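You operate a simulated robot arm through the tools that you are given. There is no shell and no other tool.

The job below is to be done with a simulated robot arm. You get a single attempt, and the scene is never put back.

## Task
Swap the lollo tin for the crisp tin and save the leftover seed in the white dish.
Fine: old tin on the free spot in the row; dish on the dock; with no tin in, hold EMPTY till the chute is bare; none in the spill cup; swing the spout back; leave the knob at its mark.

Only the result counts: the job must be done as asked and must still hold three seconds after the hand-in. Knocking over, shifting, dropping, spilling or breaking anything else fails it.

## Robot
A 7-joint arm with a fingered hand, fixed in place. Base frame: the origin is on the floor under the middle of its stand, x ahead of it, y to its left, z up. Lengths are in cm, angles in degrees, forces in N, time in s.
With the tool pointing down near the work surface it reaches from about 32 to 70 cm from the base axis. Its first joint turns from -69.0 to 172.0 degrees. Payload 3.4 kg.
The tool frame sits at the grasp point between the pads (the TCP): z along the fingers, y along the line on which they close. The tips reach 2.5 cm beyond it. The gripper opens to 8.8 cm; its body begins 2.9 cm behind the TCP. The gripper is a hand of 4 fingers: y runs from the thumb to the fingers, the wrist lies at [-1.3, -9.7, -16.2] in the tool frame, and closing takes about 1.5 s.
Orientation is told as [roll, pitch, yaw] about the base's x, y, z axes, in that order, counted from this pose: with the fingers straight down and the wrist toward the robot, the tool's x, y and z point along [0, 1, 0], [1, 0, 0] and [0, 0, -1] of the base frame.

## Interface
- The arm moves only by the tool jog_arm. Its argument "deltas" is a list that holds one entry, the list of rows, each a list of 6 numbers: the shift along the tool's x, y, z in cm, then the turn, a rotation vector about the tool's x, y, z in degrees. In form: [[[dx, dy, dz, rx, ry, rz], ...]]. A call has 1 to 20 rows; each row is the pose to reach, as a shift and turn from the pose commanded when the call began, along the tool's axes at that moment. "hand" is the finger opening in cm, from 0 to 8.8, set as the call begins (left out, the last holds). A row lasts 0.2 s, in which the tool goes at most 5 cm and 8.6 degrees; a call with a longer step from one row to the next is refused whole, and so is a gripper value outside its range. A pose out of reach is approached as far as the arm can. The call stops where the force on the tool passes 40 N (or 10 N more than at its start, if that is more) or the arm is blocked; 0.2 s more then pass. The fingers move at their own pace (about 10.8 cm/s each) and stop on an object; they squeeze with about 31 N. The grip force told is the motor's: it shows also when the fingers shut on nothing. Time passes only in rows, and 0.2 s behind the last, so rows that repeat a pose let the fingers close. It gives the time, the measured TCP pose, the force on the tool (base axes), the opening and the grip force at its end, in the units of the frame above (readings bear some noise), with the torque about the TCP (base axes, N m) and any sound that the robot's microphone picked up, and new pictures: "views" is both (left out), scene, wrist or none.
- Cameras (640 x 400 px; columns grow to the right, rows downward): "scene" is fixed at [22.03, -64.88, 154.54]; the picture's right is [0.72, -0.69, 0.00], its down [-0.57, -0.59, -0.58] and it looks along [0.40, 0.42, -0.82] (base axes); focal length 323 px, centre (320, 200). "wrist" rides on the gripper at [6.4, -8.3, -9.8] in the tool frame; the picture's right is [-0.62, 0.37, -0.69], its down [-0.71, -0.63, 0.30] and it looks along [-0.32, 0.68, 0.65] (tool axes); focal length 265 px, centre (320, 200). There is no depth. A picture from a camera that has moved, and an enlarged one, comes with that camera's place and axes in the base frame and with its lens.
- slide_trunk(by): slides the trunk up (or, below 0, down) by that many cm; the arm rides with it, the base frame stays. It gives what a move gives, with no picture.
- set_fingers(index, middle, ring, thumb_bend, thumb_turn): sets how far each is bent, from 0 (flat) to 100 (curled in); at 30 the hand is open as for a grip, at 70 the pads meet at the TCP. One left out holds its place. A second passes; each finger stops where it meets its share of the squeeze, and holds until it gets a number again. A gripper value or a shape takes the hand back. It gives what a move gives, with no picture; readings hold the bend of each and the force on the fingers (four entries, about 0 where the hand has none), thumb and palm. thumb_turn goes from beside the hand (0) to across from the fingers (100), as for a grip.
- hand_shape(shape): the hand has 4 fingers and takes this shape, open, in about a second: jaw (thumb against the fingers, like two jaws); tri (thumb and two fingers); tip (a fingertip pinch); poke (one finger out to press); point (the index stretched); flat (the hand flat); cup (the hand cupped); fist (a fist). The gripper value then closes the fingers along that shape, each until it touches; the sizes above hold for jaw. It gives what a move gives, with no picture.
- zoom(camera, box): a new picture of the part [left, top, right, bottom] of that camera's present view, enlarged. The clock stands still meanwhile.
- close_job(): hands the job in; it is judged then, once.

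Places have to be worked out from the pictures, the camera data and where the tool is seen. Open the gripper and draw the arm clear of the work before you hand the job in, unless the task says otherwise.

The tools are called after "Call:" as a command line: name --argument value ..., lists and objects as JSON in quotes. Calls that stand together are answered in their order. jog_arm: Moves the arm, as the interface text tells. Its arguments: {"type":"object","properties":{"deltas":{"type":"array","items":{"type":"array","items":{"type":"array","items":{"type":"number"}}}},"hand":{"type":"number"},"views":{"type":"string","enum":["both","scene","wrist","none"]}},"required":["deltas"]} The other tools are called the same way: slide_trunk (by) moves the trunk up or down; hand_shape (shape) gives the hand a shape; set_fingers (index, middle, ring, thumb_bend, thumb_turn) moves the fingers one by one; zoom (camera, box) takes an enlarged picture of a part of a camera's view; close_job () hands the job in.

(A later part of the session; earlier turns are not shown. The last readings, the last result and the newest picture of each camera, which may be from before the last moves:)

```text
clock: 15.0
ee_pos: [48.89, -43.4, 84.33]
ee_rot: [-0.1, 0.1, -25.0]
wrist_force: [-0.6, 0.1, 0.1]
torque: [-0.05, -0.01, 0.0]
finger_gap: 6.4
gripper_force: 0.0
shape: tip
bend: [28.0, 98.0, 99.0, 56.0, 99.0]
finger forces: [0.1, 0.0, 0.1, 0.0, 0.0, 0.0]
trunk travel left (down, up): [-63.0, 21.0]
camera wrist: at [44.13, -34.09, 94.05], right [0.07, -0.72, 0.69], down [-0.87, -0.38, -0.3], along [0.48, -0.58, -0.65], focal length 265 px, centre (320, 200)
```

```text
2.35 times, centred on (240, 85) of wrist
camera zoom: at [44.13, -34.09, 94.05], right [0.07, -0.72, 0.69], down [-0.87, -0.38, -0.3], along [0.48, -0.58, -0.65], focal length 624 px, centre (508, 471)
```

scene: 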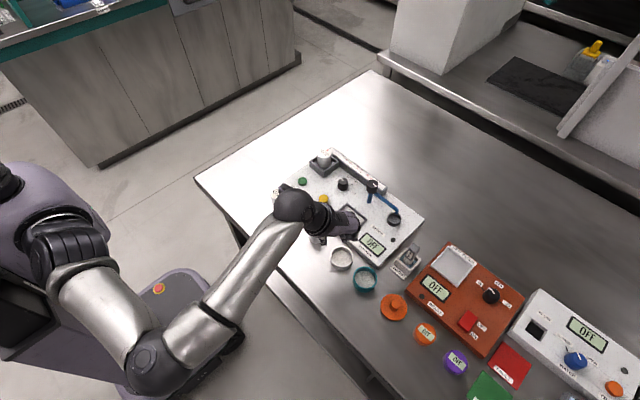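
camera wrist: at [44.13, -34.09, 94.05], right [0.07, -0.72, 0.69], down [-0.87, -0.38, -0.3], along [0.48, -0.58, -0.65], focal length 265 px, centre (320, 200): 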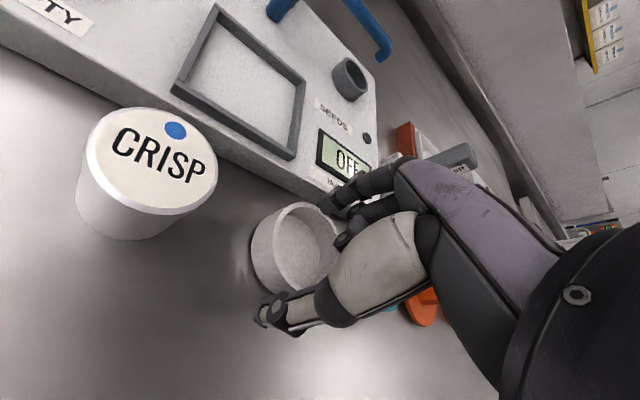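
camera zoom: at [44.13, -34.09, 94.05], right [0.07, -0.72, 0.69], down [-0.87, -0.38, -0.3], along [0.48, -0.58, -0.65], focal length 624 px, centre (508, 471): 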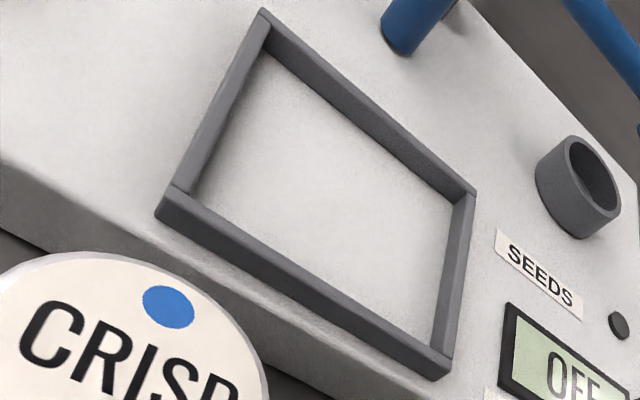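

Dock frame is ~0.9 cm high, outer 6.95 square centred near (57.4,-37.8). I centre the hand on the dish (+0.55 along the closing line, -0.24 across) and go down to z≈83.7.

Call:
jog_arm --deltas '[[[-0.24, 0.55, 0, 0, 0, 0], [-0.24, 0.55, 0.3, 0, 0, 0], [-0.24, 0.55, 0.65, 0, 0, 0], [-0.24, 0.55, 0.65, 0, 0, 0]]]' --views "none"

Call:
zoom --camera "wrist" --box '[240, 160, 360, 340]'

```text
clock: 16.0
ee_pos: [49.24, -43.75, 83.62]
ee_rot: [0.0, 0.0, -24.9]
wrist_force: [-0.4, -0.6, -0.7]
torque: [-0.01, 0.0, 0.0]
finger_gap: 6.44
gripper_force: 0.1
shape: tip
bend: [28.0, 98.0, 99.0, 56.0, 99.0]
finger forces: [0.0, 0.0, 0.0, 0.0, 0.0, 0.0]
trunk travel left (down, up): [-63.0, 21.0]
```

```text
2.22 times, centred on (300, 250) of wrist
camera zoom: at [44.51, -34.49, 93.45], right [0.07, -0.72, 0.69], down [-0.87, -0.38, -0.3], along [0.48, -0.58, -0.65], focal length 590 px, centre (364, 89)
```

zoom: 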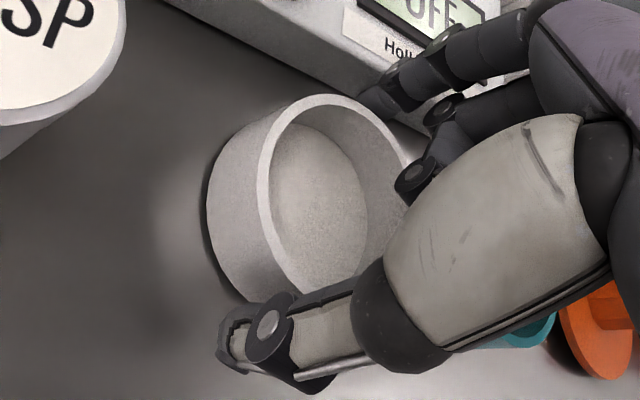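

The index tip is outside the rim at the far side and the thumb is at the near side. I close the hand on the dish.

Call:
jog_arm --deltas '[[[0, 0, 0, 0, 0, 0], [0, 0, 0, 0, 0, 0], [0, 0, 0, 0, 0, 0], [0, 0, 0, 0, 0, 0], [0, 0, 0, 0, 0, 0], [0, 0, 0, 0, 0, 0], [0, 0, 0, 0, 0, 0], [0, 0, 0, 0, 0, 0]]]' --hand 3

Call:
zoom --camera "wrist" --box '[240, 160, 360, 340]'

Call:
zoom --camera "scene" --box '[310, 210, 410, 300]'

```text
clock: 17.8
ee_pos: [49.42, -43.81, 83.57]
ee_rot: [0.0, 0.1, -25.0]
wrist_force: [0.1, -0.3, 0.7]
torque: [-0.02, 0.02, -0.02]
finger_gap: 4.52
gripper_force: 30.9
shape: tip
bend: [73.0, 100.0, 100.0, 69.0, 100.0]
finger forces: [28.0, 0.0, 0.0, 0.0, 28.0, 0.1]
trunk travel left (down, up): [-63.0, 21.0]
camera wrist: at [44.52, -34.5, 93.45], right [0.07, -0.72, 0.69], down [-0.87, -0.38, -0.3], along [0.48, -0.58, -0.65], focal length 265 px, centre (320, 200)
```

scene: 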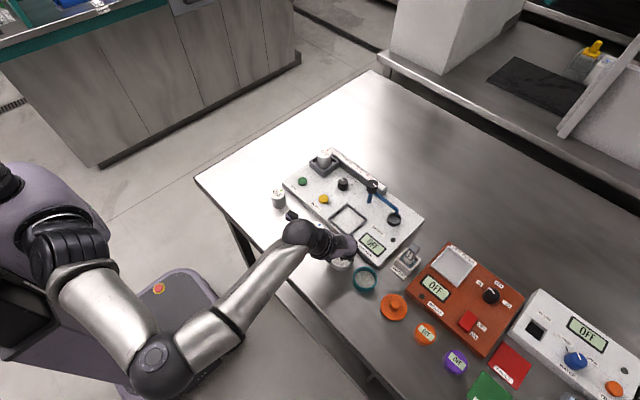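
wrist: 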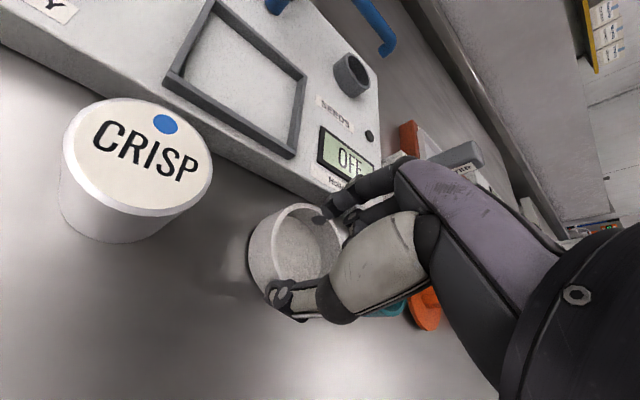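

```text
2.22 times, centred on (300, 250) of wrist
camera zoom: at [44.52, -34.5, 93.45], right [0.07, -0.72, 0.69], down [-0.87, -0.38, -0.3], along [0.48, -0.58, -0.65], focal length 590 px, centre (364, 89)
```

zoom: 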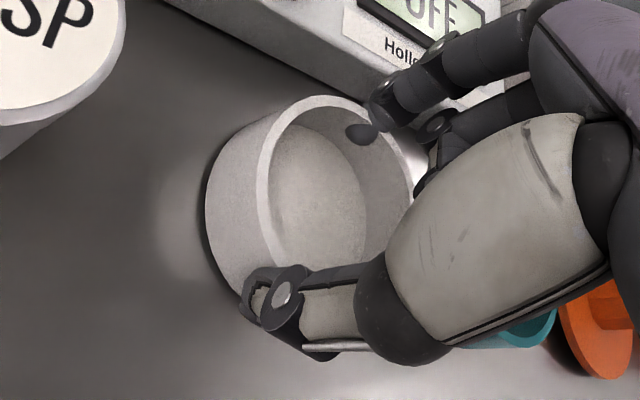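

```text
4.44 times, centred on (360, 255) of scene
camera zoom: at [22.03, -64.88, 154.54], right [0.72, -0.69, 0.0], down [-0.57, -0.59, -0.58], along [0.4, 0.42, -0.82], focal length 1435 px, centre (142, -44)
```

zoom: 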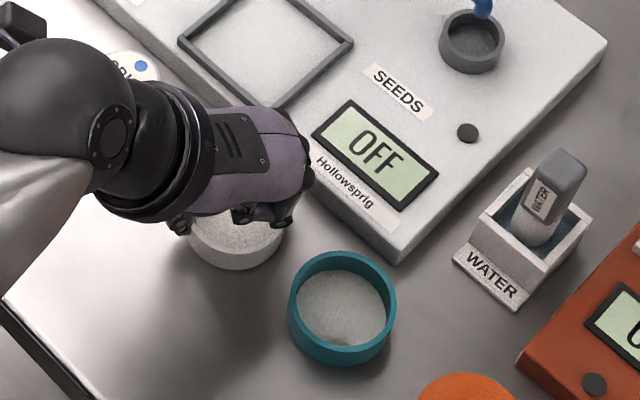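

The index tip curled over the rim, so this is not a sound hold. I release again, and will instead pinch the dish wall (thumb outside, fingers inside).

Call:
jog_arm --deltas '[[[0, 0, 0, 0, 0, 0], [0, 0, 0, 0, 0, 0], [0, 0, 0, 0, 0, 0], [0, 0, 0, 0, 0, 0], [0, 0, 0, 0, 0, 0]]]' --hand 6.6

Call:
zoom --camera "wrist" --box '[240, 160, 360, 340]'

```text
clock: 19.0
ee_pos: [49.33, -43.71, 83.69]
ee_rot: [-0.1, 0.0, -24.9]
wrist_force: [0.3, 0.3, 0.0]
torque: [0.02, -0.01, -0.02]
finger_gap: 6.6
gripper_force: 0.1
shape: tip
bend: [28.0, 98.0, 99.0, 54.0, 99.0]
finger forces: [0.1, 0.1, 0.0, 0.0, 0.1, 0.0]
trunk travel left (down, up): [-63.0, 21.0]
camera wrist: at [44.51, -34.49, 93.46], right [0.07, -0.72, 0.69], down [-0.87, -0.38, -0.3], along [0.48, -0.58, -0.65], focal length 265 px, centre (320, 200)
```

scene: 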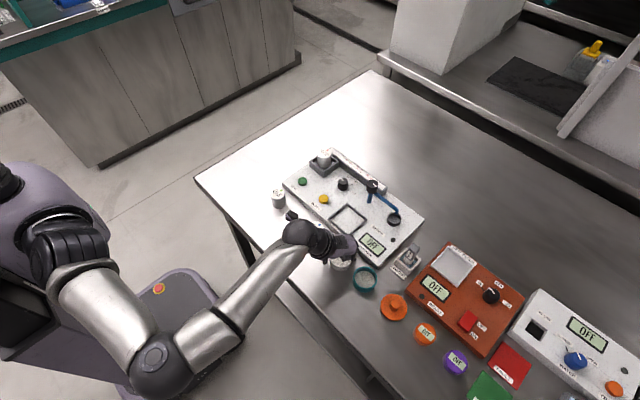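
wrist: 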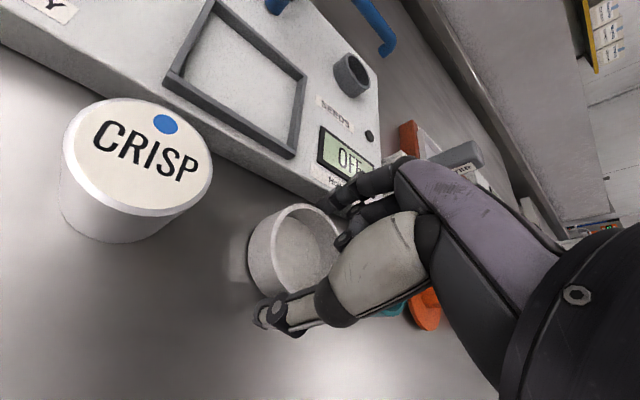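

```text
2.22 times, centred on (300, 250) of wrist
camera zoom: at [44.51, -34.49, 93.46], right [0.07, -0.72, 0.69], down [-0.87, -0.38, -0.3], along [0.48, -0.58, -0.65], focal length 590 px, centre (364, 89)
```

zoom: 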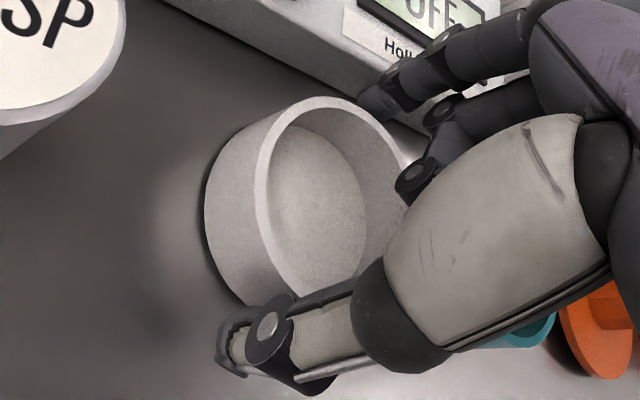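

The dish stayed put. I rise to z≈96 and change to the "tri" shape to view its geometry.

Call:
jog_arm --deltas '[[[0, 0, -2, 0, 0, 0], [0, 0, -6, 0, 0, 0], [0, 0, -10, 0, 0, 0], [0, 0, -12.5, 0, 0, 0], [0, 0, -12.5, 0, 0, 0]]]' --views "none"

Call:
hand_shape --shape "tri"

Call:
jog_arm --deltas '[[[0, 0, 0, 0, 0, 8], [0, 0, 0, 0, 0, 16], [0, 0, 0, 0, 0, 24], [0, 0, 0, 0, 0, 32], [0, 0, 0, 0, 0, 35], [0, 0, 0, 0, 0, 35]]]' --hand 4.0

Call:
zoom --camera "wrist" --box '[180, 120, 400, 360]'

Call:
zoom --camera "scene" --box '[310, 180, 410, 280]'

```text
clock: 20.2
ee_pos: [49.63, -43.63, 96.22]
ee_rot: [0.2, 0.0, -25.0]
wrist_force: [0.4, -0.4, -0.4]
torque: [0.01, -0.04, -0.02]
finger_gap: 6.58
gripper_force: 0.2
shape: tip
bend: [28.0, 98.0, 99.0, 54.0, 99.0]
finger forces: [0.0, 0.0, 0.1, 0.1, 0.0, 0.0]
trunk travel left (down, up): [-63.0, 21.0]
```

```text
clock: 21.1
ee_pos: [49.57, -43.64, 96.09]
ee_rot: [0.0, 0.1, -24.9]
wrist_force: [0.9, -0.1, 0.4]
torque: [-0.02, -0.02, -0.01]
finger_gap: 8.79
gripper_force: 0.1
shape: tri
bend: [30.0, 30.0, 99.0, 30.0, 98.0]
finger forces: [0.0, 0.0, 0.1, 0.0, 0.0, 0.0]
trunk travel left (down, up): [-63.0, 21.0]
```

```text
clock: 22.5
ee_pos: [49.45, -43.88, 96.27]
ee_rot: [0.0, 0.0, -60.0]
wrist_force: [0.1, 0.4, 0.7]
torque: [0.01, 0.01, -0.01]
finger_gap: 4.04
gripper_force: 0.0
shape: tri
bend: [74.0, 46.0, 99.0, 71.0, 100.0]
finger forces: [0.1, 0.0, 0.0, 0.0, 0.0, 0.0]
trunk travel left (down, up): [-63.0, 21.0]
camera wrist: at [50.8, -33.49, 105.97], right [-0.35, -0.63, 0.69], down [-0.93, 0.19, -0.3], along [0.06, -0.75, -0.65], focal length 265 px, centre (320, 200)
```

scene: 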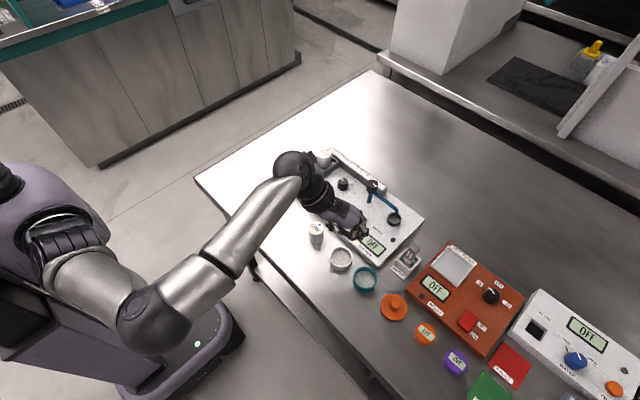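
wrist: 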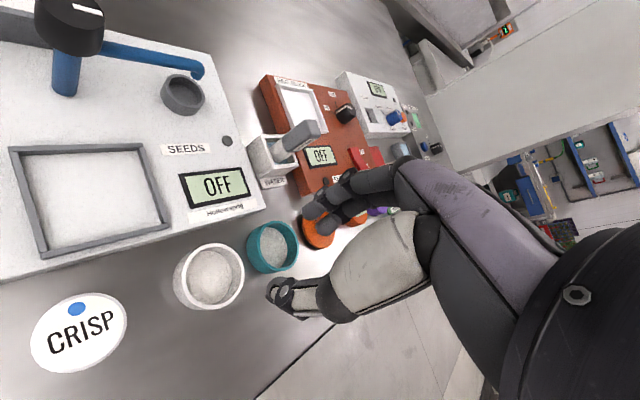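

```text
1.67 times, centred on (290, 240) of wrist
camera zoom: at [50.8, -33.49, 105.97], right [-0.35, -0.63, 0.69], down [-0.93, 0.19, -0.3], along [0.06, -0.75, -0.65], focal length 442 px, centre (370, 133)
```

zoom: 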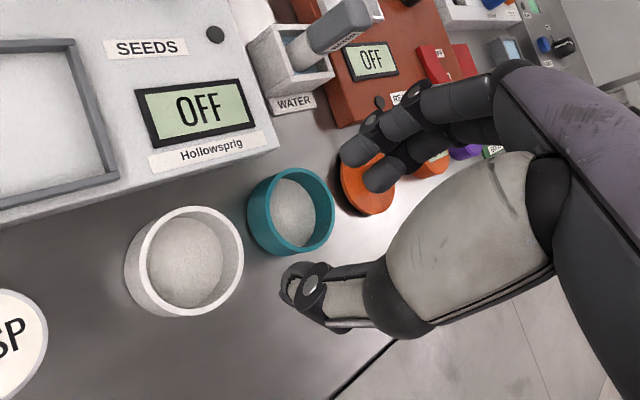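

```text
4.00 times, centred on (360, 230) of scene
camera zoom: at [22.03, -64.88, 154.54], right [0.72, -0.69, 0.0], down [-0.57, -0.59, -0.58], along [0.4, 0.42, -0.82], focal length 1291 px, centre (160, 80)
```

zoom: 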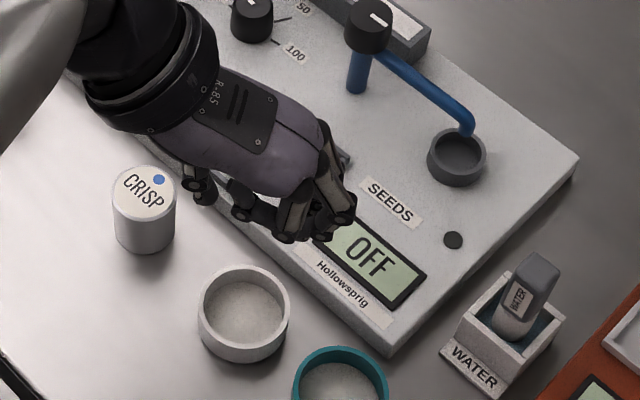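

In "tri" the thumb (x≈0) opposes index and middle (x≈±0.85), and yaw -60° is easily reachable. I place the TCP over the near wall of the dish at about (48.05,-41.55) with a 3.4 cm opening and come down to z≈88.

Call:
jog_arm --deltas '[[[0, -1.5, 1.5, 0, 0, 0], [0, -2.7, 3, 0, 0, 0], [0, -2.7, 6, 0, 0, 0], [0, -2.7, 8.2, 0, 0, 0], [0, -2.7, 8.2, 0, 0, 0]]]' --hand 3.4 --views "none"

Call:
zoom --camera "wrist" --box '[200, 140, 400, 340]'

Call:
zoom --camera "scene" --box '[310, 200, 410, 290]'

```text
clock: 23.7
ee_pos: [47.87, -41.51, 87.86]
ee_rot: [0.0, -0.1, -59.9]
wrist_force: [0.6, -0.8, 0.3]
torque: [0.01, 0.02, 0.0]
finger_gap: 3.45
gripper_force: 0.0
shape: tri
bend: [74.0, 49.0, 99.0, 72.0, 100.0]
finger forces: [0.0, 0.1, 0.0, 0.0, 0.0, 0.0]
trunk travel left (down, up): [-63.0, 21.0]
```

```text
2.00 times, centred on (300, 240) of wrist
camera zoom: at [49.4, -31.09, 97.6], right [-0.35, -0.63, 0.69], down [-0.93, 0.19, -0.3], along [0.06, -0.75, -0.65], focal length 531 px, centre (360, 120)
```

zoom: 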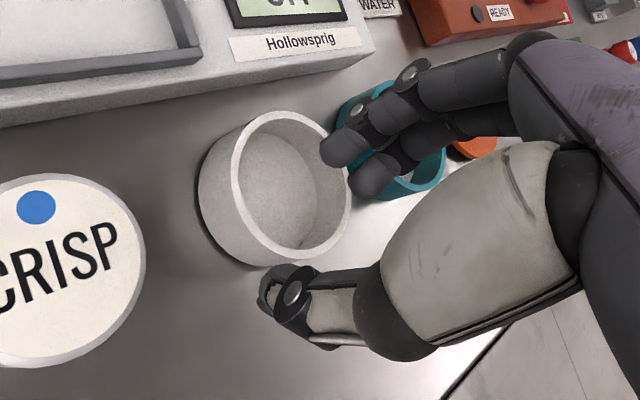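

```text
4.44 times, centred on (360, 245) of scene
camera zoom: at [22.03, -64.88, 154.54], right [0.72, -0.69, 0.0], down [-0.57, -0.59, -0.58], along [0.4, 0.42, -0.82], focal length 1435 px, centre (142, 0)
```

zoom: 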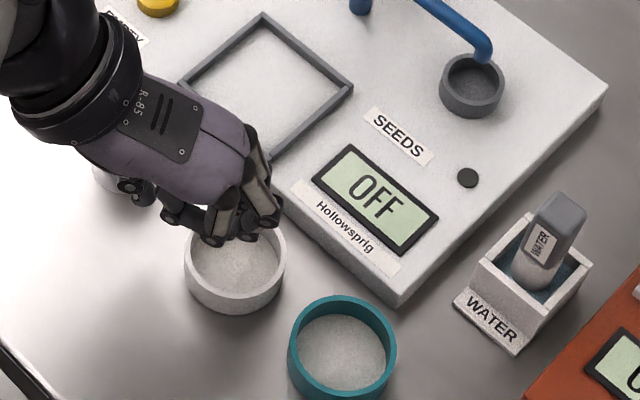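

The wall under the TCP line matches (dish centre 2.6 cm ahead along the closing line). I descend to z≈84.1 slowly.

Call:
jog_arm --deltas '[[[0, 0, 1, 0, 0, 0], [0, 0, 2, 0, 0, 0], [0, 0, 3, 0, 0, 0], [0, 0, 3.75, 0, 0, 0], [0, 0, 3.75, 0, 0, 0]]]' --views "none"

Call:
zoom --camera "wrist" --box '[200, 140, 400, 340]'

Call:
zoom --camera "scene" --box '[310, 210, 410, 300]'

```text
clock: 24.9
ee_pos: [47.89, -41.47, 84.21]
ee_rot: [0.0, 0.0, -59.9]
wrist_force: [0.0, -0.6, -0.1]
torque: [0.01, 0.01, 0.0]
finger_gap: 3.45
gripper_force: 0.0
shape: tri
bend: [74.0, 49.0, 99.0, 72.0, 100.0]
finger forces: [0.0, 0.1, 0.0, 0.1, 0.1, 0.0]
trunk travel left (down, up): [-63.0, 21.0]
```

```text
2.00 times, centred on (300, 240) of wrist
camera zoom: at [49.37, -31.13, 93.97], right [-0.35, -0.63, 0.69], down [-0.93, 0.19, -0.3], along [0.06, -0.75, -0.65], focal length 531 px, centre (360, 120)
```

zoom: 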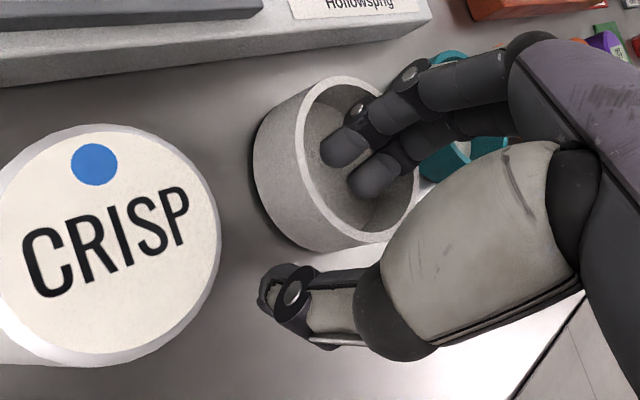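

```text
4.44 times, centred on (360, 255) of scene
camera zoom: at [22.03, -64.88, 154.54], right [0.72, -0.69, 0.0], down [-0.57, -0.59, -0.58], along [0.4, 0.42, -0.82], focal length 1435 px, centre (142, -44)
```

zoom: 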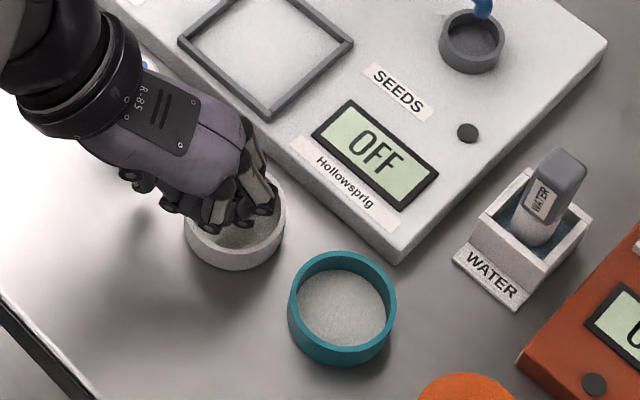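

Index and middle are inside the dish and the thumb is outside the near wall. I close on the wall.

Call:
jog_arm --deltas '[[[0, 0, 0, 0, 0, 0], [0, 0, 0, 0, 0, 0], [0, 0, 0, 0, 0, 0], [0, 0, 0, 0, 0, 0], [0, 0, 0, 0, 0, 0], [0, 0, 0, 0, 0, 0], [0, 0, 0, 0, 0, 0], [0, 0, 0, 0, 0, 0]]]' --hand 0 --views "none"

Call:
zoom --camera "wrist" --box '[200, 140, 400, 340]'

Call:
zoom --camera "scene" --box '[310, 210, 410, 300]'

```text
clock: 26.7
ee_pos: [48.13, -41.45, 84.18]
ee_rot: [0.0, 0.0, -59.9]
wrist_force: [0.3, -0.1, 0.5]
torque: [-0.07, 0.01, -0.01]
finger_gap: 0.0
gripper_force: 31.0
shape: tri
bend: [70.0, 70.0, 100.0, 70.0, 100.0]
finger forces: [15.0, 13.5, 0.1, 0.0, 28.2, 0.0]
trunk travel left (down, up): [-63.0, 21.0]
```

```text
2.00 times, centred on (300, 240) of wrist
camera zoom: at [49.37, -31.13, 93.99], right [-0.35, -0.63, 0.69], down [-0.93, 0.19, -0.3], along [0.06, -0.75, -0.65], focal length 531 px, centre (360, 120)
```

zoom: 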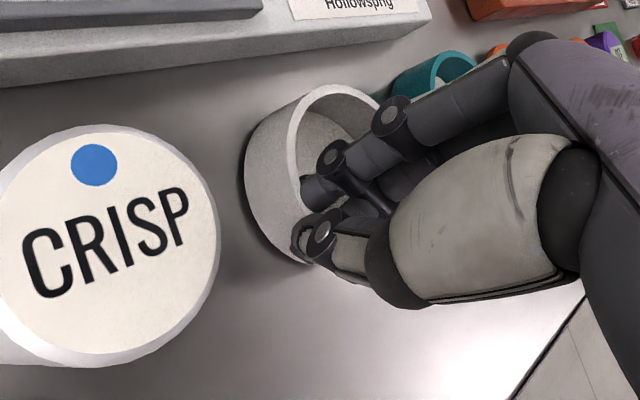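

```text
4.44 times, centred on (360, 255) of scene
camera zoom: at [22.03, -64.88, 154.54], right [0.72, -0.69, 0.0], down [-0.57, -0.59, -0.58], along [0.4, 0.42, -0.82], focal length 1435 px, centre (142, -44)
```

zoom: 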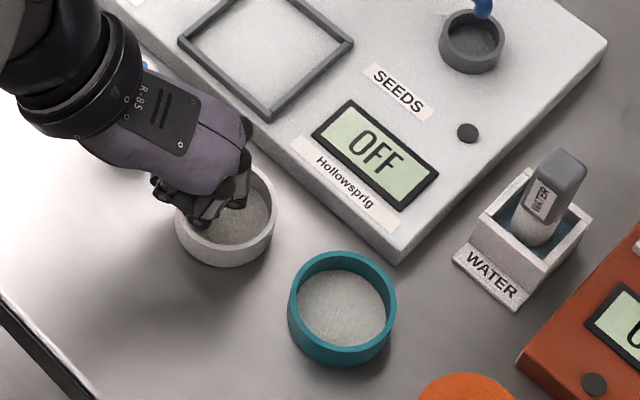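

The gap reads 0, which may mean the pads met above the rim rather than on the wall. I look closer before lifting.

Call:
zoom --camera "wrist" --box '[260, 170, 360, 270]'

Call:
zoom --camera "scene" --box '[335, 235, 385, 280]'

```text
4.00 times, centred on (310, 220) of wrist
camera zoom: at [49.37, -31.13, 93.99], right [-0.35, -0.63, 0.69], down [-0.93, 0.19, -0.3], along [0.06, -0.75, -0.65], focal length 1062 px, centre (360, 120)
```

zoom: 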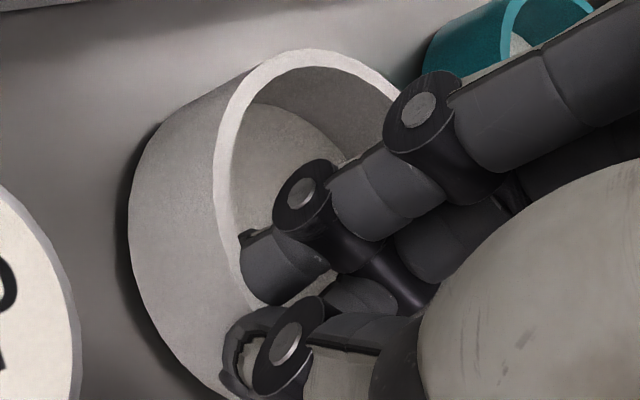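

```text
8.89 times, centred on (360, 258) of scene
camera zoom: at [22.03, -64.88, 154.54], right [0.72, -0.69, 0.0], down [-0.57, -0.59, -0.58], along [0.4, 0.42, -0.82], focal length 2869 px, centre (-36, -311)
```

zoom: 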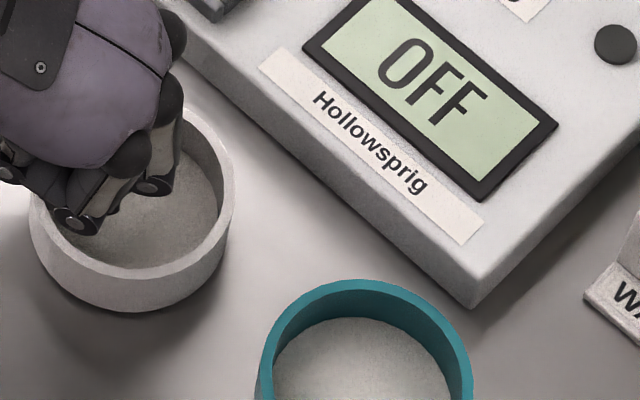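

The wall seems to lie between thumb and fingers. I test by lifting just 0.8 cm.

Call:
jog_arm --deltas '[[[0, 0, -0.3, 0, 0, 0], [0, 0, -0.6, 0, 0, 0], [0, 0, -0.8, 0, 0, 0], [0, 0, -0.8, 0, 0, 0]]]' --views "none"

Call:
zoom --camera "wrist" --box '[200, 140, 400, 340]'

Call:
zoom --camera "scene" --box '[310, 210, 410, 300]'

```text
clock: 27.7
ee_pos: [48.04, -41.57, 84.96]
ee_rot: [-0.1, -0.1, -59.9]
wrist_force: [0.2, 0.6, -0.9]
torque: [0.03, 0.05, -0.06]
finger_gap: 0.04
gripper_force: 31.0
shape: tri
bend: [70.0, 70.0, 100.0, 70.0, 100.0]
finger forces: [14.7, 13.8, 0.0, 0.0, 28.5, 0.1]
trunk travel left (down, up): [-63.0, 21.0]
```

```text
2.00 times, centred on (300, 240) of wrist
camera zoom: at [49.39, -31.1, 94.75], right [-0.35, -0.63, 0.69], down [-0.93, 0.19, -0.3], along [0.06, -0.75, -0.65], focal length 531 px, centre (360, 120)
```

zoom: 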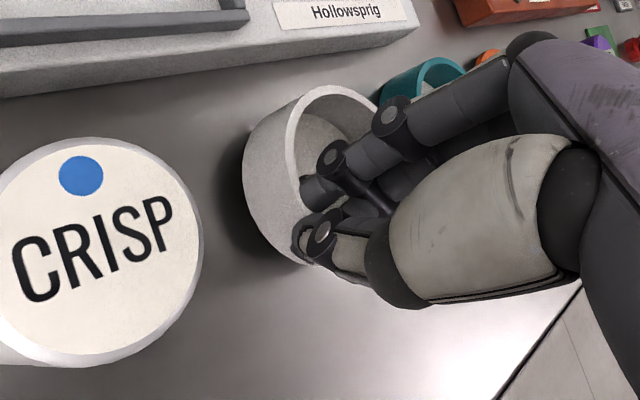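

```text
4.44 times, centred on (360, 255) of scene
camera zoom: at [22.03, -64.88, 154.54], right [0.72, -0.69, 0.0], down [-0.57, -0.59, -0.58], along [0.4, 0.42, -0.82], focal length 1435 px, centre (142, -44)
```

zoom: 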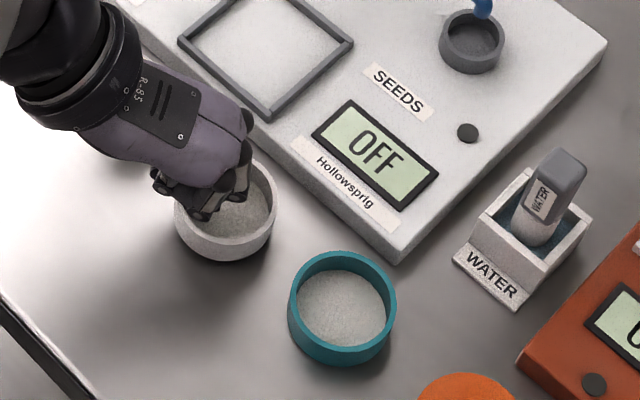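

The dish rises with the hand – it is held. I lift it to z≈91 and carry it to above the dock (TCP target ≈(56.3,-35.7), dish centre sits 2.4 cm ahead of the TCP).

Call:
jog_arm --deltas '[[[0, 0, -2, 0, 0, 0], [0, 0, -4, 0, 0, 0], [0, 0, -6, 0, 0, 0], [2.5, -0.24, -6, 0, 0, 0], [5, -0.48, -6, 0, 0, 0], [7.5, -0.72, -6, 0, 0, 0], [10.14, -0.96, -6, 0, 0, 0], [10.14, -0.96, -6, 0, 0, 0]]]'

Call:
zoom --camera "wrist" --box '[160, 100, 400, 340]'

Call:
zoom --camera "scene" --box '[310, 170, 410, 270]'

```text
clock: 29.5
ee_pos: [56.25, -35.8, 90.73]
ee_rot: [0.2, -0.1, -59.9]
wrist_force: [-0.3, -0.1, -0.4]
torque: [0.01, 0.01, -0.02]
finger_gap: 0.0
gripper_force: 31.2
shape: tri
bend: [70.0, 70.0, 100.0, 70.0, 100.0]
finger forces: [14.6, 14.4, 0.0, 0.0, 28.3, 0.1]
trunk travel left (down, up): [-63.0, 21.0]
camera wrist: at [57.7, -25.42, 100.54], right [-0.35, -0.63, 0.69], down [-0.93, 0.19, -0.3], along [0.06, -0.75, -0.65], focal length 265 px, centre (320, 200)
```

scene: 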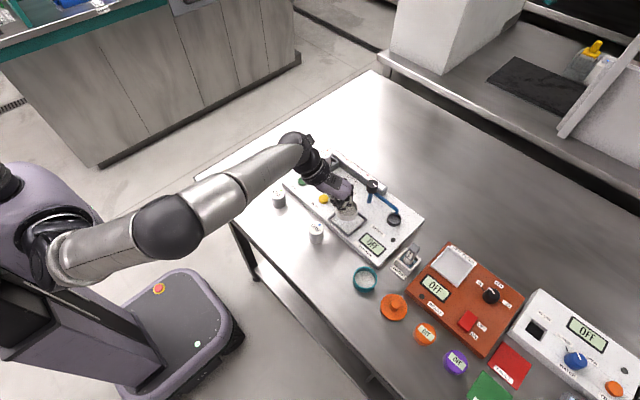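
wrist: 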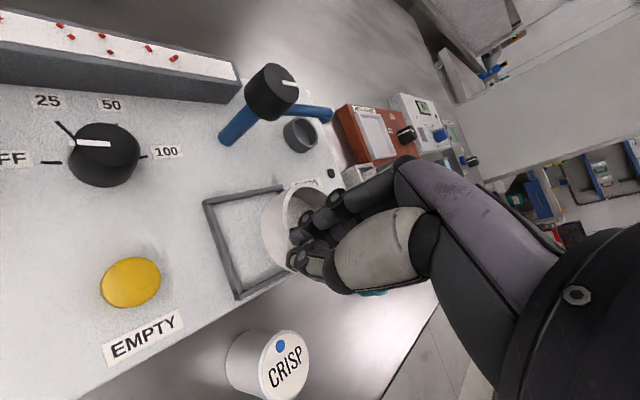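

```text
1.67 times, centred on (280, 220) of wrist
camera zoom: at [57.7, -25.42, 100.54], right [-0.35, -0.63, 0.69], down [-0.93, 0.19, -0.3], along [0.06, -0.75, -0.65], focal length 442 px, centre (387, 167)
```

zoom: 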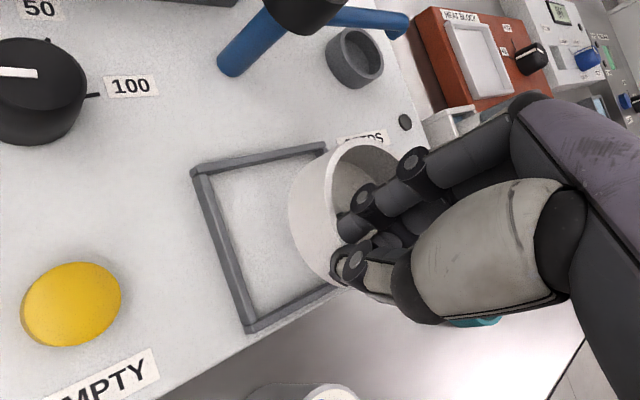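

```text
4.00 times, centred on (360, 220) of scene
camera zoom: at [22.03, -64.88, 154.54], right [0.72, -0.69, 0.0], down [-0.57, -0.59, -0.58], along [0.4, 0.42, -0.82], focal length 1291 px, centre (160, 120)
```

zoom: 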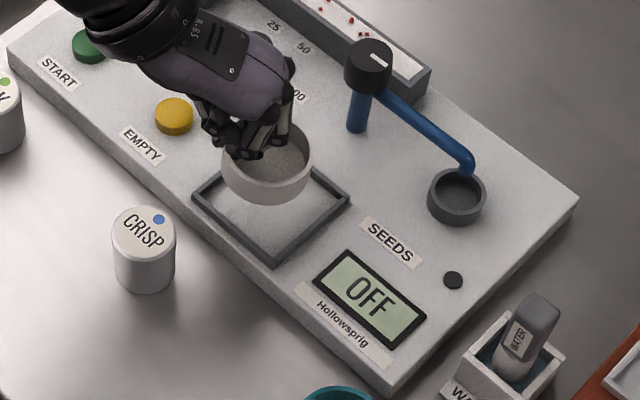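

The dish hovers over the dock; estimates disagree by a few mm on the offset. I lower until its bottom is just above the frame (TCP z≈88.2) with a +0.35 cm x shift and compare directly.

Call:
jog_arm --deltas '[[[0.15, 0.09, 1, 0, 0, 0], [0.3, 0.175, 2, 0, 0, 0], [0.3, 0.175, 2.5, 0, 0, 0], [0.3, 0.175, 2.5, 0, 0, 0]]]' --views "none"

Call:
zoom --camera "wrist" --box '[180, 120, 340, 320]'

Call:
zoom --camera "scene" --box '[325, 185, 385, 250]'

```text
clock: 30.5
ee_pos: [56.58, -35.81, 88.44]
ee_rot: [0.0, 0.0, -59.9]
wrist_force: [0.5, -0.4, 0.1]
torque: [-0.01, -0.02, -0.02]
finger_gap: 0.0
gripper_force: 31.0
shape: tri
bend: [70.0, 70.0, 100.0, 70.0, 100.0]
finger forces: [14.5, 14.4, 0.1, 0.0, 28.3, 0.0]
trunk travel left (down, up): [-63.0, 21.0]
```

```text
2.00 times, centred on (260, 220) of wrist
camera zoom: at [58.03, -25.34, 98.21], right [-0.35, -0.63, 0.69], down [-0.93, 0.19, -0.3], along [0.06, -0.75, -0.65], focal length 531 px, centre (440, 160)
```

zoom: 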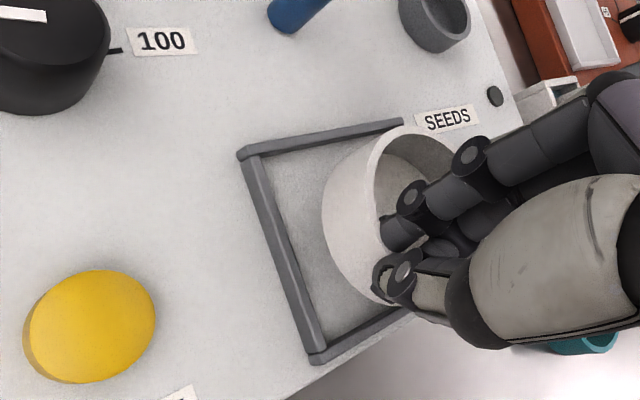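

```text
6.15 times, centred on (355, 218) of scene
camera zoom: at [22.03, -64.88, 154.54], right [0.72, -0.69, 0.0], down [-0.57, -0.59, -0.58], along [0.4, 0.42, -0.82], focal length 1986 px, centre (105, 92)
```

zoom: 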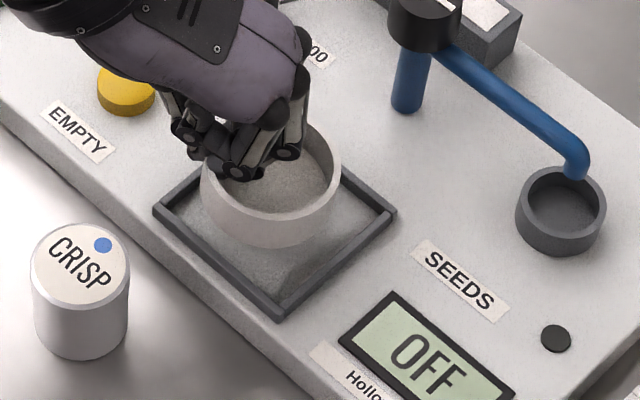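

The two views disagree slightly on y, so I lower another 0.7 cm to shrink the parallax and look again.

Call:
jog_arm --deltas '[[[0, 0, 0.3, 0, 0, 0], [0, 0, 0.7, 0, 0, 0], [0, 0, 0.7, 0, 0, 0]]]' --views "none"

Call:
zoom --camera "wrist" --box '[220, 140, 320, 280]'

Call:
zoom --camera "scene" --box '[330, 195, 375, 245]'

```text
clock: 31.3
ee_pos: [56.59, -35.6, 87.79]
ee_rot: [0.0, 0.0, -59.9]
wrist_force: [0.0, -0.2, 0.1]
torque: [0.02, 0.01, -0.02]
finger_gap: 0.01
gripper_force: 30.9
shape: tri
bend: [70.0, 70.0, 100.0, 70.0, 100.0]
finger forces: [14.5, 14.4, 0.2, 0.0, 28.4, 0.0]
trunk travel left (down, up): [-63.0, 21.0]
```

```text
2.86 times, centred on (270, 210) of wrist
camera zoom: at [58.02, -25.26, 97.56], right [-0.35, -0.63, 0.69], down [-0.93, 0.19, -0.3], along [0.06, -0.75, -0.65], focal length 758 px, centre (463, 171)
```

zoom: 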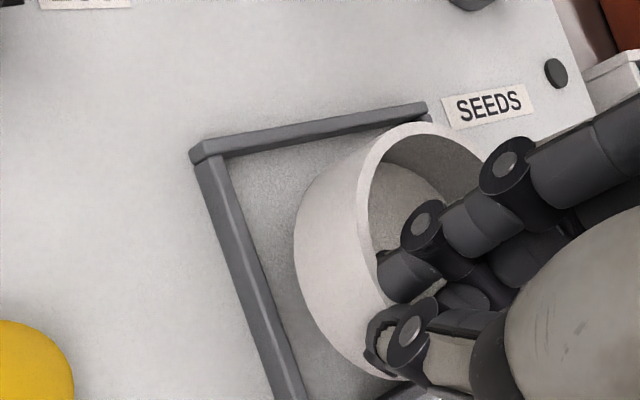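

```text
8.00 times, centred on (352, 220) of scene
camera zoom: at [22.03, -64.88, 154.54], right [0.72, -0.69, 0.0], down [-0.57, -0.59, -0.58], along [0.4, 0.42, -0.82], focal length 2582 px, centre (60, 40)
```

zoom: 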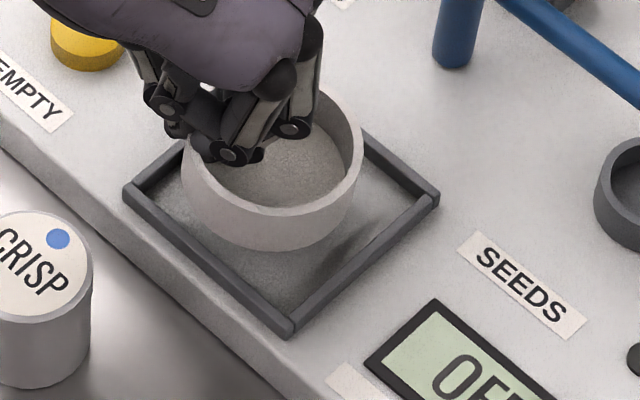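

Combining both views, the dish seems still ~1.9 cm above the dock floor and needs about +0.4 cm in x. I shift and lower another 0.7 cm.

Call:
jog_arm --deltas '[[[0.37, 0.16, 0, 0, 0, 0], [0.37, 0.16, 0.4, 0, 0, 0], [0.37, 0.16, 0.7, 0, 0, 0], [0.37, 0.16, 0.7, 0, 0, 0]]]' --views "none"

Call:
zoom --camera "wrist" --box '[220, 140, 320, 280]'

Call:
zoom --camera "scene" --box '[330, 195, 375, 245]'

```text
clock: 32.3
ee_pos: [57.07, -35.59, 86.94]
ee_rot: [0.1, 0.0, -59.9]
wrist_force: [0.1, 0.3, -0.5]
torque: [0.0, 0.01, 0.01]
finger_gap: 0.0
gripper_force: 30.8
shape: tri
bend: [70.0, 70.0, 100.0, 70.0, 100.0]
finger forces: [14.6, 14.5, 0.0, 0.0, 28.2, 0.0]
trunk travel left (down, up): [-63.0, 21.0]
```

```text
2.86 times, centred on (270, 210) of wrist
camera zoom: at [58.43, -25.16, 96.85], right [-0.35, -0.63, 0.69], down [-0.93, 0.19, -0.3], along [0.06, -0.75, -0.65], focal length 758 px, centre (463, 171)
```

zoom: 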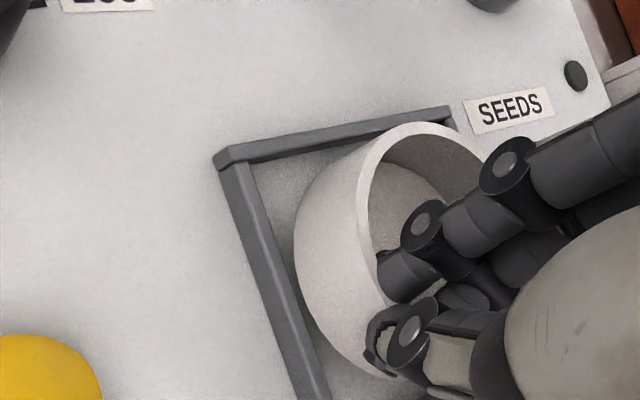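

```text
8.00 times, centred on (352, 220) of scene
camera zoom: at [22.03, -64.88, 154.54], right [0.72, -0.69, 0.0], down [-0.57, -0.59, -0.58], along [0.4, 0.42, -0.82], focal length 2582 px, centre (60, 40)
```

zoom: 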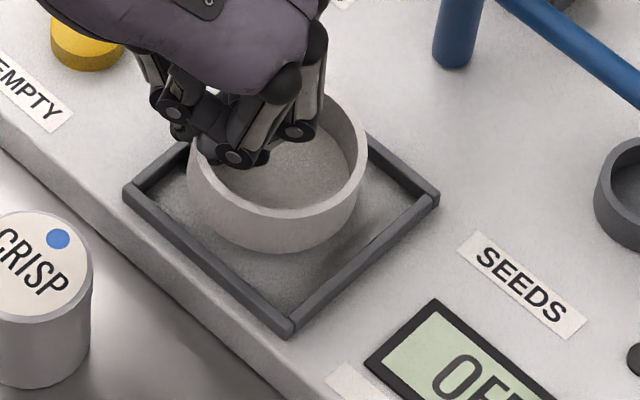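

Now both views agree within ~0.2 cm. Tiny tweak (+0.1,-0.1) and lower further by 0.5 cm, watching the force.

Call:
jog_arm --deltas '[[[0.04, 0.14, 0, 0, 0, 0], [0.04, 0.14, 0.25, 0, 0, 0], [0.04, 0.14, 0.5, 0, 0, 0], [0.04, 0.14, 0.5, 0, 0, 0]]]' --views "none"

Call:
zoom --camera "wrist" --box '[220, 140, 320, 280]'

Call:
zoom --camera "scene" --box '[330, 195, 375, 245]'

```text
clock: 33.3
ee_pos: [57.2, -35.72, 86.65]
ee_rot: [0.0, 0.0, -59.9]
wrist_force: [0.0, -0.4, 0.1]
torque: [0.01, 0.01, -0.03]
finger_gap: 0.0
gripper_force: 31.1
shape: tri
bend: [70.0, 70.0, 100.0, 70.0, 100.0]
finger forces: [14.7, 14.6, 0.0, 0.0, 28.3, 0.1]
trunk travel left (down, up): [-63.0, 21.0]
```

```text
2.86 times, centred on (270, 210) of wrist
camera zoom: at [58.57, -25.25, 96.4], right [-0.35, -0.63, 0.69], down [-0.93, 0.19, -0.3], along [0.06, -0.75, -0.65], focal length 758 px, centre (463, 171)
```

zoom: 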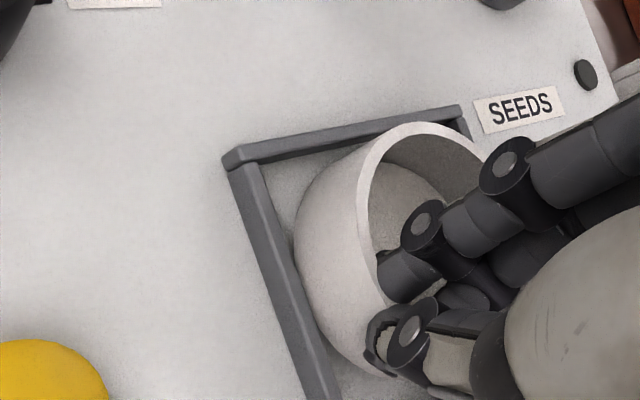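

```text
8.00 times, centred on (352, 220) of scene
camera zoom: at [22.03, -64.88, 154.54], right [0.72, -0.69, 0.0], down [-0.57, -0.59, -0.58], along [0.4, 0.42, -0.82], focal length 2582 px, centre (60, 40)
```

zoom: 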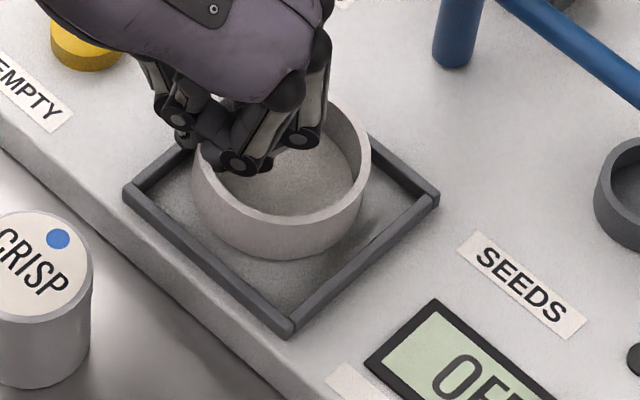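

Dish bottom seems level with the frame top and centred within ~0.15 cm. I nudge (-0.1,-0.1) and lower 0.4 cm more, checking force.

Call:
jog_arm --deltas '[[[-0.13, 0.04, 0, 0, 0, 0], [-0.13, 0.04, 0.2, 0, 0, 0], [-0.13, 0.04, 0.4, 0, 0, 0], [-0.13, 0.04, 0.4, 0, 0, 0]]]' --views "none"

Call:
zoom --camera "wrist" --box '[220, 140, 320, 280]'

Call:
zoom --camera "scene" --box '[330, 195, 375, 245]'

```text
clock: 34.3
ee_pos: [56.96, -35.58, 86.21]
ee_rot: [0.2, 0.0, -59.9]
wrist_force: [1.6, -1.4, 6.0]
torque: [-0.04, -0.08, -0.01]
finger_gap: 0.01
gripper_force: 30.9
shape: tri
bend: [70.0, 70.0, 100.0, 70.0, 100.0]
finger forces: [15.6, 16.5, 0.0, 0.1, 29.5, 0.1]
trunk travel left (down, up): [-63.0, 21.0]
```

```text
2.86 times, centred on (270, 210) of wrist
camera zoom: at [58.33, -25.3, 96.08], right [-0.35, -0.63, 0.69], down [-0.93, 0.19, -0.31], along [0.06, -0.75, -0.65], focal length 758 px, centre (463, 171)
```

zoom: 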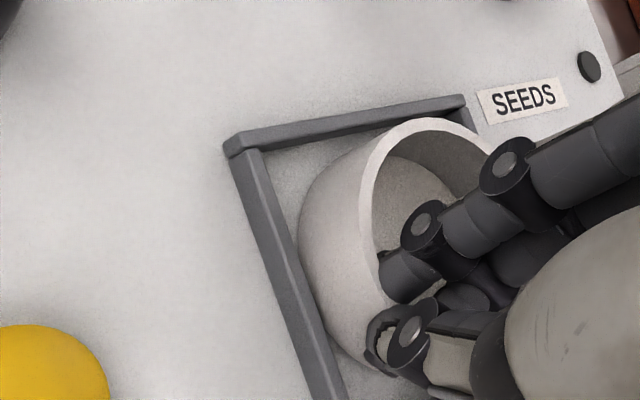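

```text
8.00 times, centred on (352, 220) of scene
camera zoom: at [22.03, -64.88, 154.54], right [0.72, -0.69, 0.0], down [-0.57, -0.59, -0.58], along [0.4, 0.42, -0.82], focal length 2582 px, centre (60, 40)
```

zoom: 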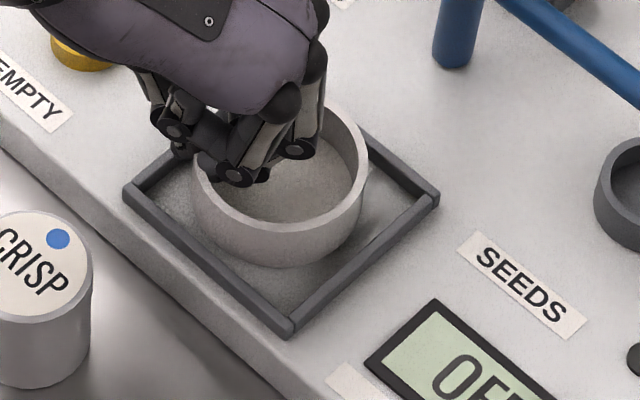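

Contact at z≈86.2 (6 N up, slight push toward -y). I try a small -y nudge of 0.15 to see if the contact is with the frame wall or the floor.

Call:
jog_arm --deltas '[[[-0.08, 0.13, -0.05, 0, 0, 0], [-0.08, 0.13, 0, 0, 0, 0]]]' --views "none"

Call:
zoom --camera "scene" --box '[330, 195, 375, 245]'

Call:
zoom --camera "wrist" --box '[220, 140, 340, 320]'

```text
clock: 34.9
ee_pos: [56.8, -35.95, 86.41]
ee_rot: [0.1, -0.1, -59.9]
wrist_force: [0.3, 0.2, 4.7]
torque: [0.03, -0.05, 0.01]
finger_gap: 0.0
gripper_force: 30.8
shape: tri
bend: [70.0, 70.0, 100.0, 70.0, 100.0]
finger forces: [15.0, 16.1, 0.0, 0.0, 30.3, 0.0]
trunk travel left (down, up): [-63.0, 21.0]
```

```text
8.00 times, centred on (352, 220) of scene
camera zoom: at [22.03, -64.88, 154.54], right [0.72, -0.69, 0.0], down [-0.57, -0.59, -0.58], along [0.4, 0.42, -0.82], focal length 2582 px, centre (60, 40)
```

zoom: 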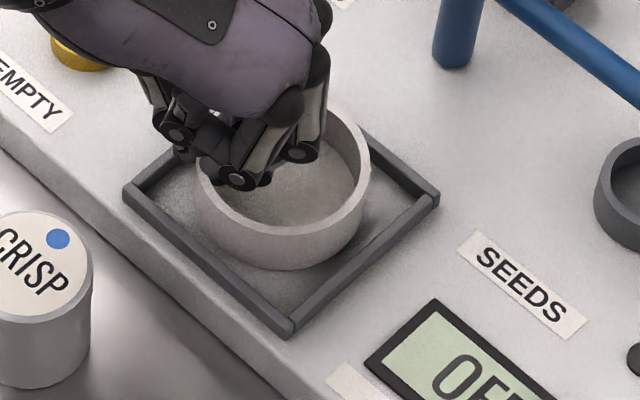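

```text
2.22 times, centred on (280, 230) of wrist
camera zoom: at [58.3, -25.45, 96.08], right [-0.35, -0.63, 0.69], down [-0.93, 0.19, -0.31], along [0.06, -0.75, -0.65], focal length 590 px, centre (409, 133)
```

zoom: 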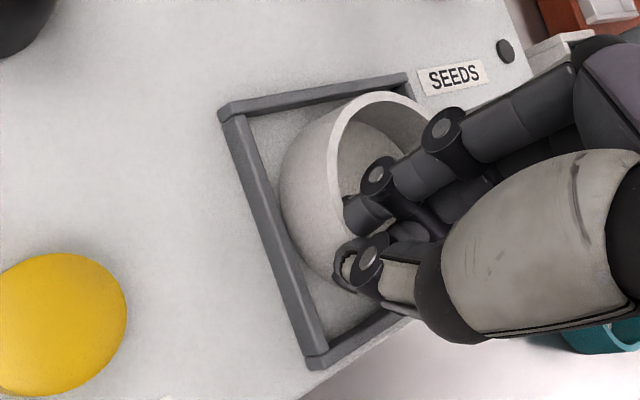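

The sideways force vanished and the dish sits inside the frame, resting on the dock floor. I open the fingers gently to 3 cm.

Call:
jog_arm --deltas '[[[0, 0, 0, 0, 0, 0], [0, 0, 0, 0, 0, 0], [0, 0, 0, 0, 0, 0], [0, 0, 0, 0, 0, 0]]]' --hand 3.0 --views "none"

Call:
zoom --camera "scene" --box '[330, 195, 375, 245]'

Call:
zoom --camera "wrist" --box '[220, 140, 340, 320]'

```text
clock: 35.9
ee_pos: [56.96, -35.89, 86.3]
ee_rot: [-0.1, 0.0, -60.0]
wrist_force: [0.0, -0.5, -0.2]
torque: [-0.03, -0.03, 0.01]
finger_gap: 2.95
gripper_force: 0.1
shape: tri
bend: [74.0, 52.0, 99.0, 73.0, 100.0]
finger forces: [0.0, 0.0, 0.0, 0.0, 0.0, 0.1]
trunk travel left (down, up): [-63.0, 21.0]
```

```text
8.00 times, centred on (352, 220) of scene
camera zoom: at [22.03, -64.88, 154.54], right [0.72, -0.69, 0.0], down [-0.57, -0.59, -0.58], along [0.4, 0.42, -0.82], focal length 2582 px, centre (60, 40)
```

zoom: 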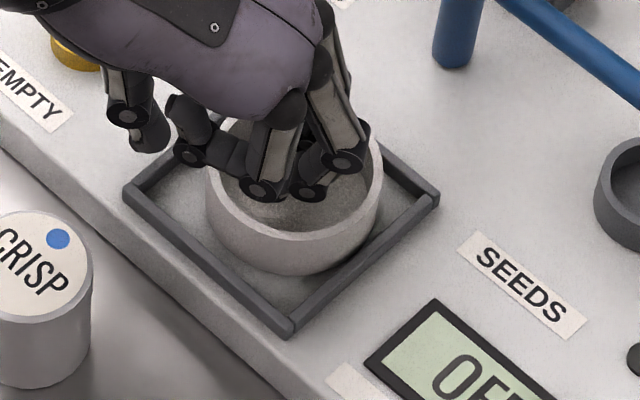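

```text
2.22 times, centred on (280, 230) of wrist
camera zoom: at [58.34, -25.53, 96.01], right [-0.35, -0.63, 0.69], down [-0.93, 0.19, -0.3], along [0.06, -0.75, -0.65], focal length 590 px, centre (409, 133)
```

zoom: 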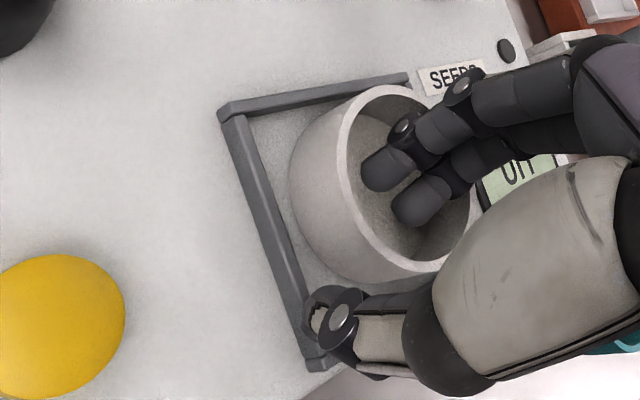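

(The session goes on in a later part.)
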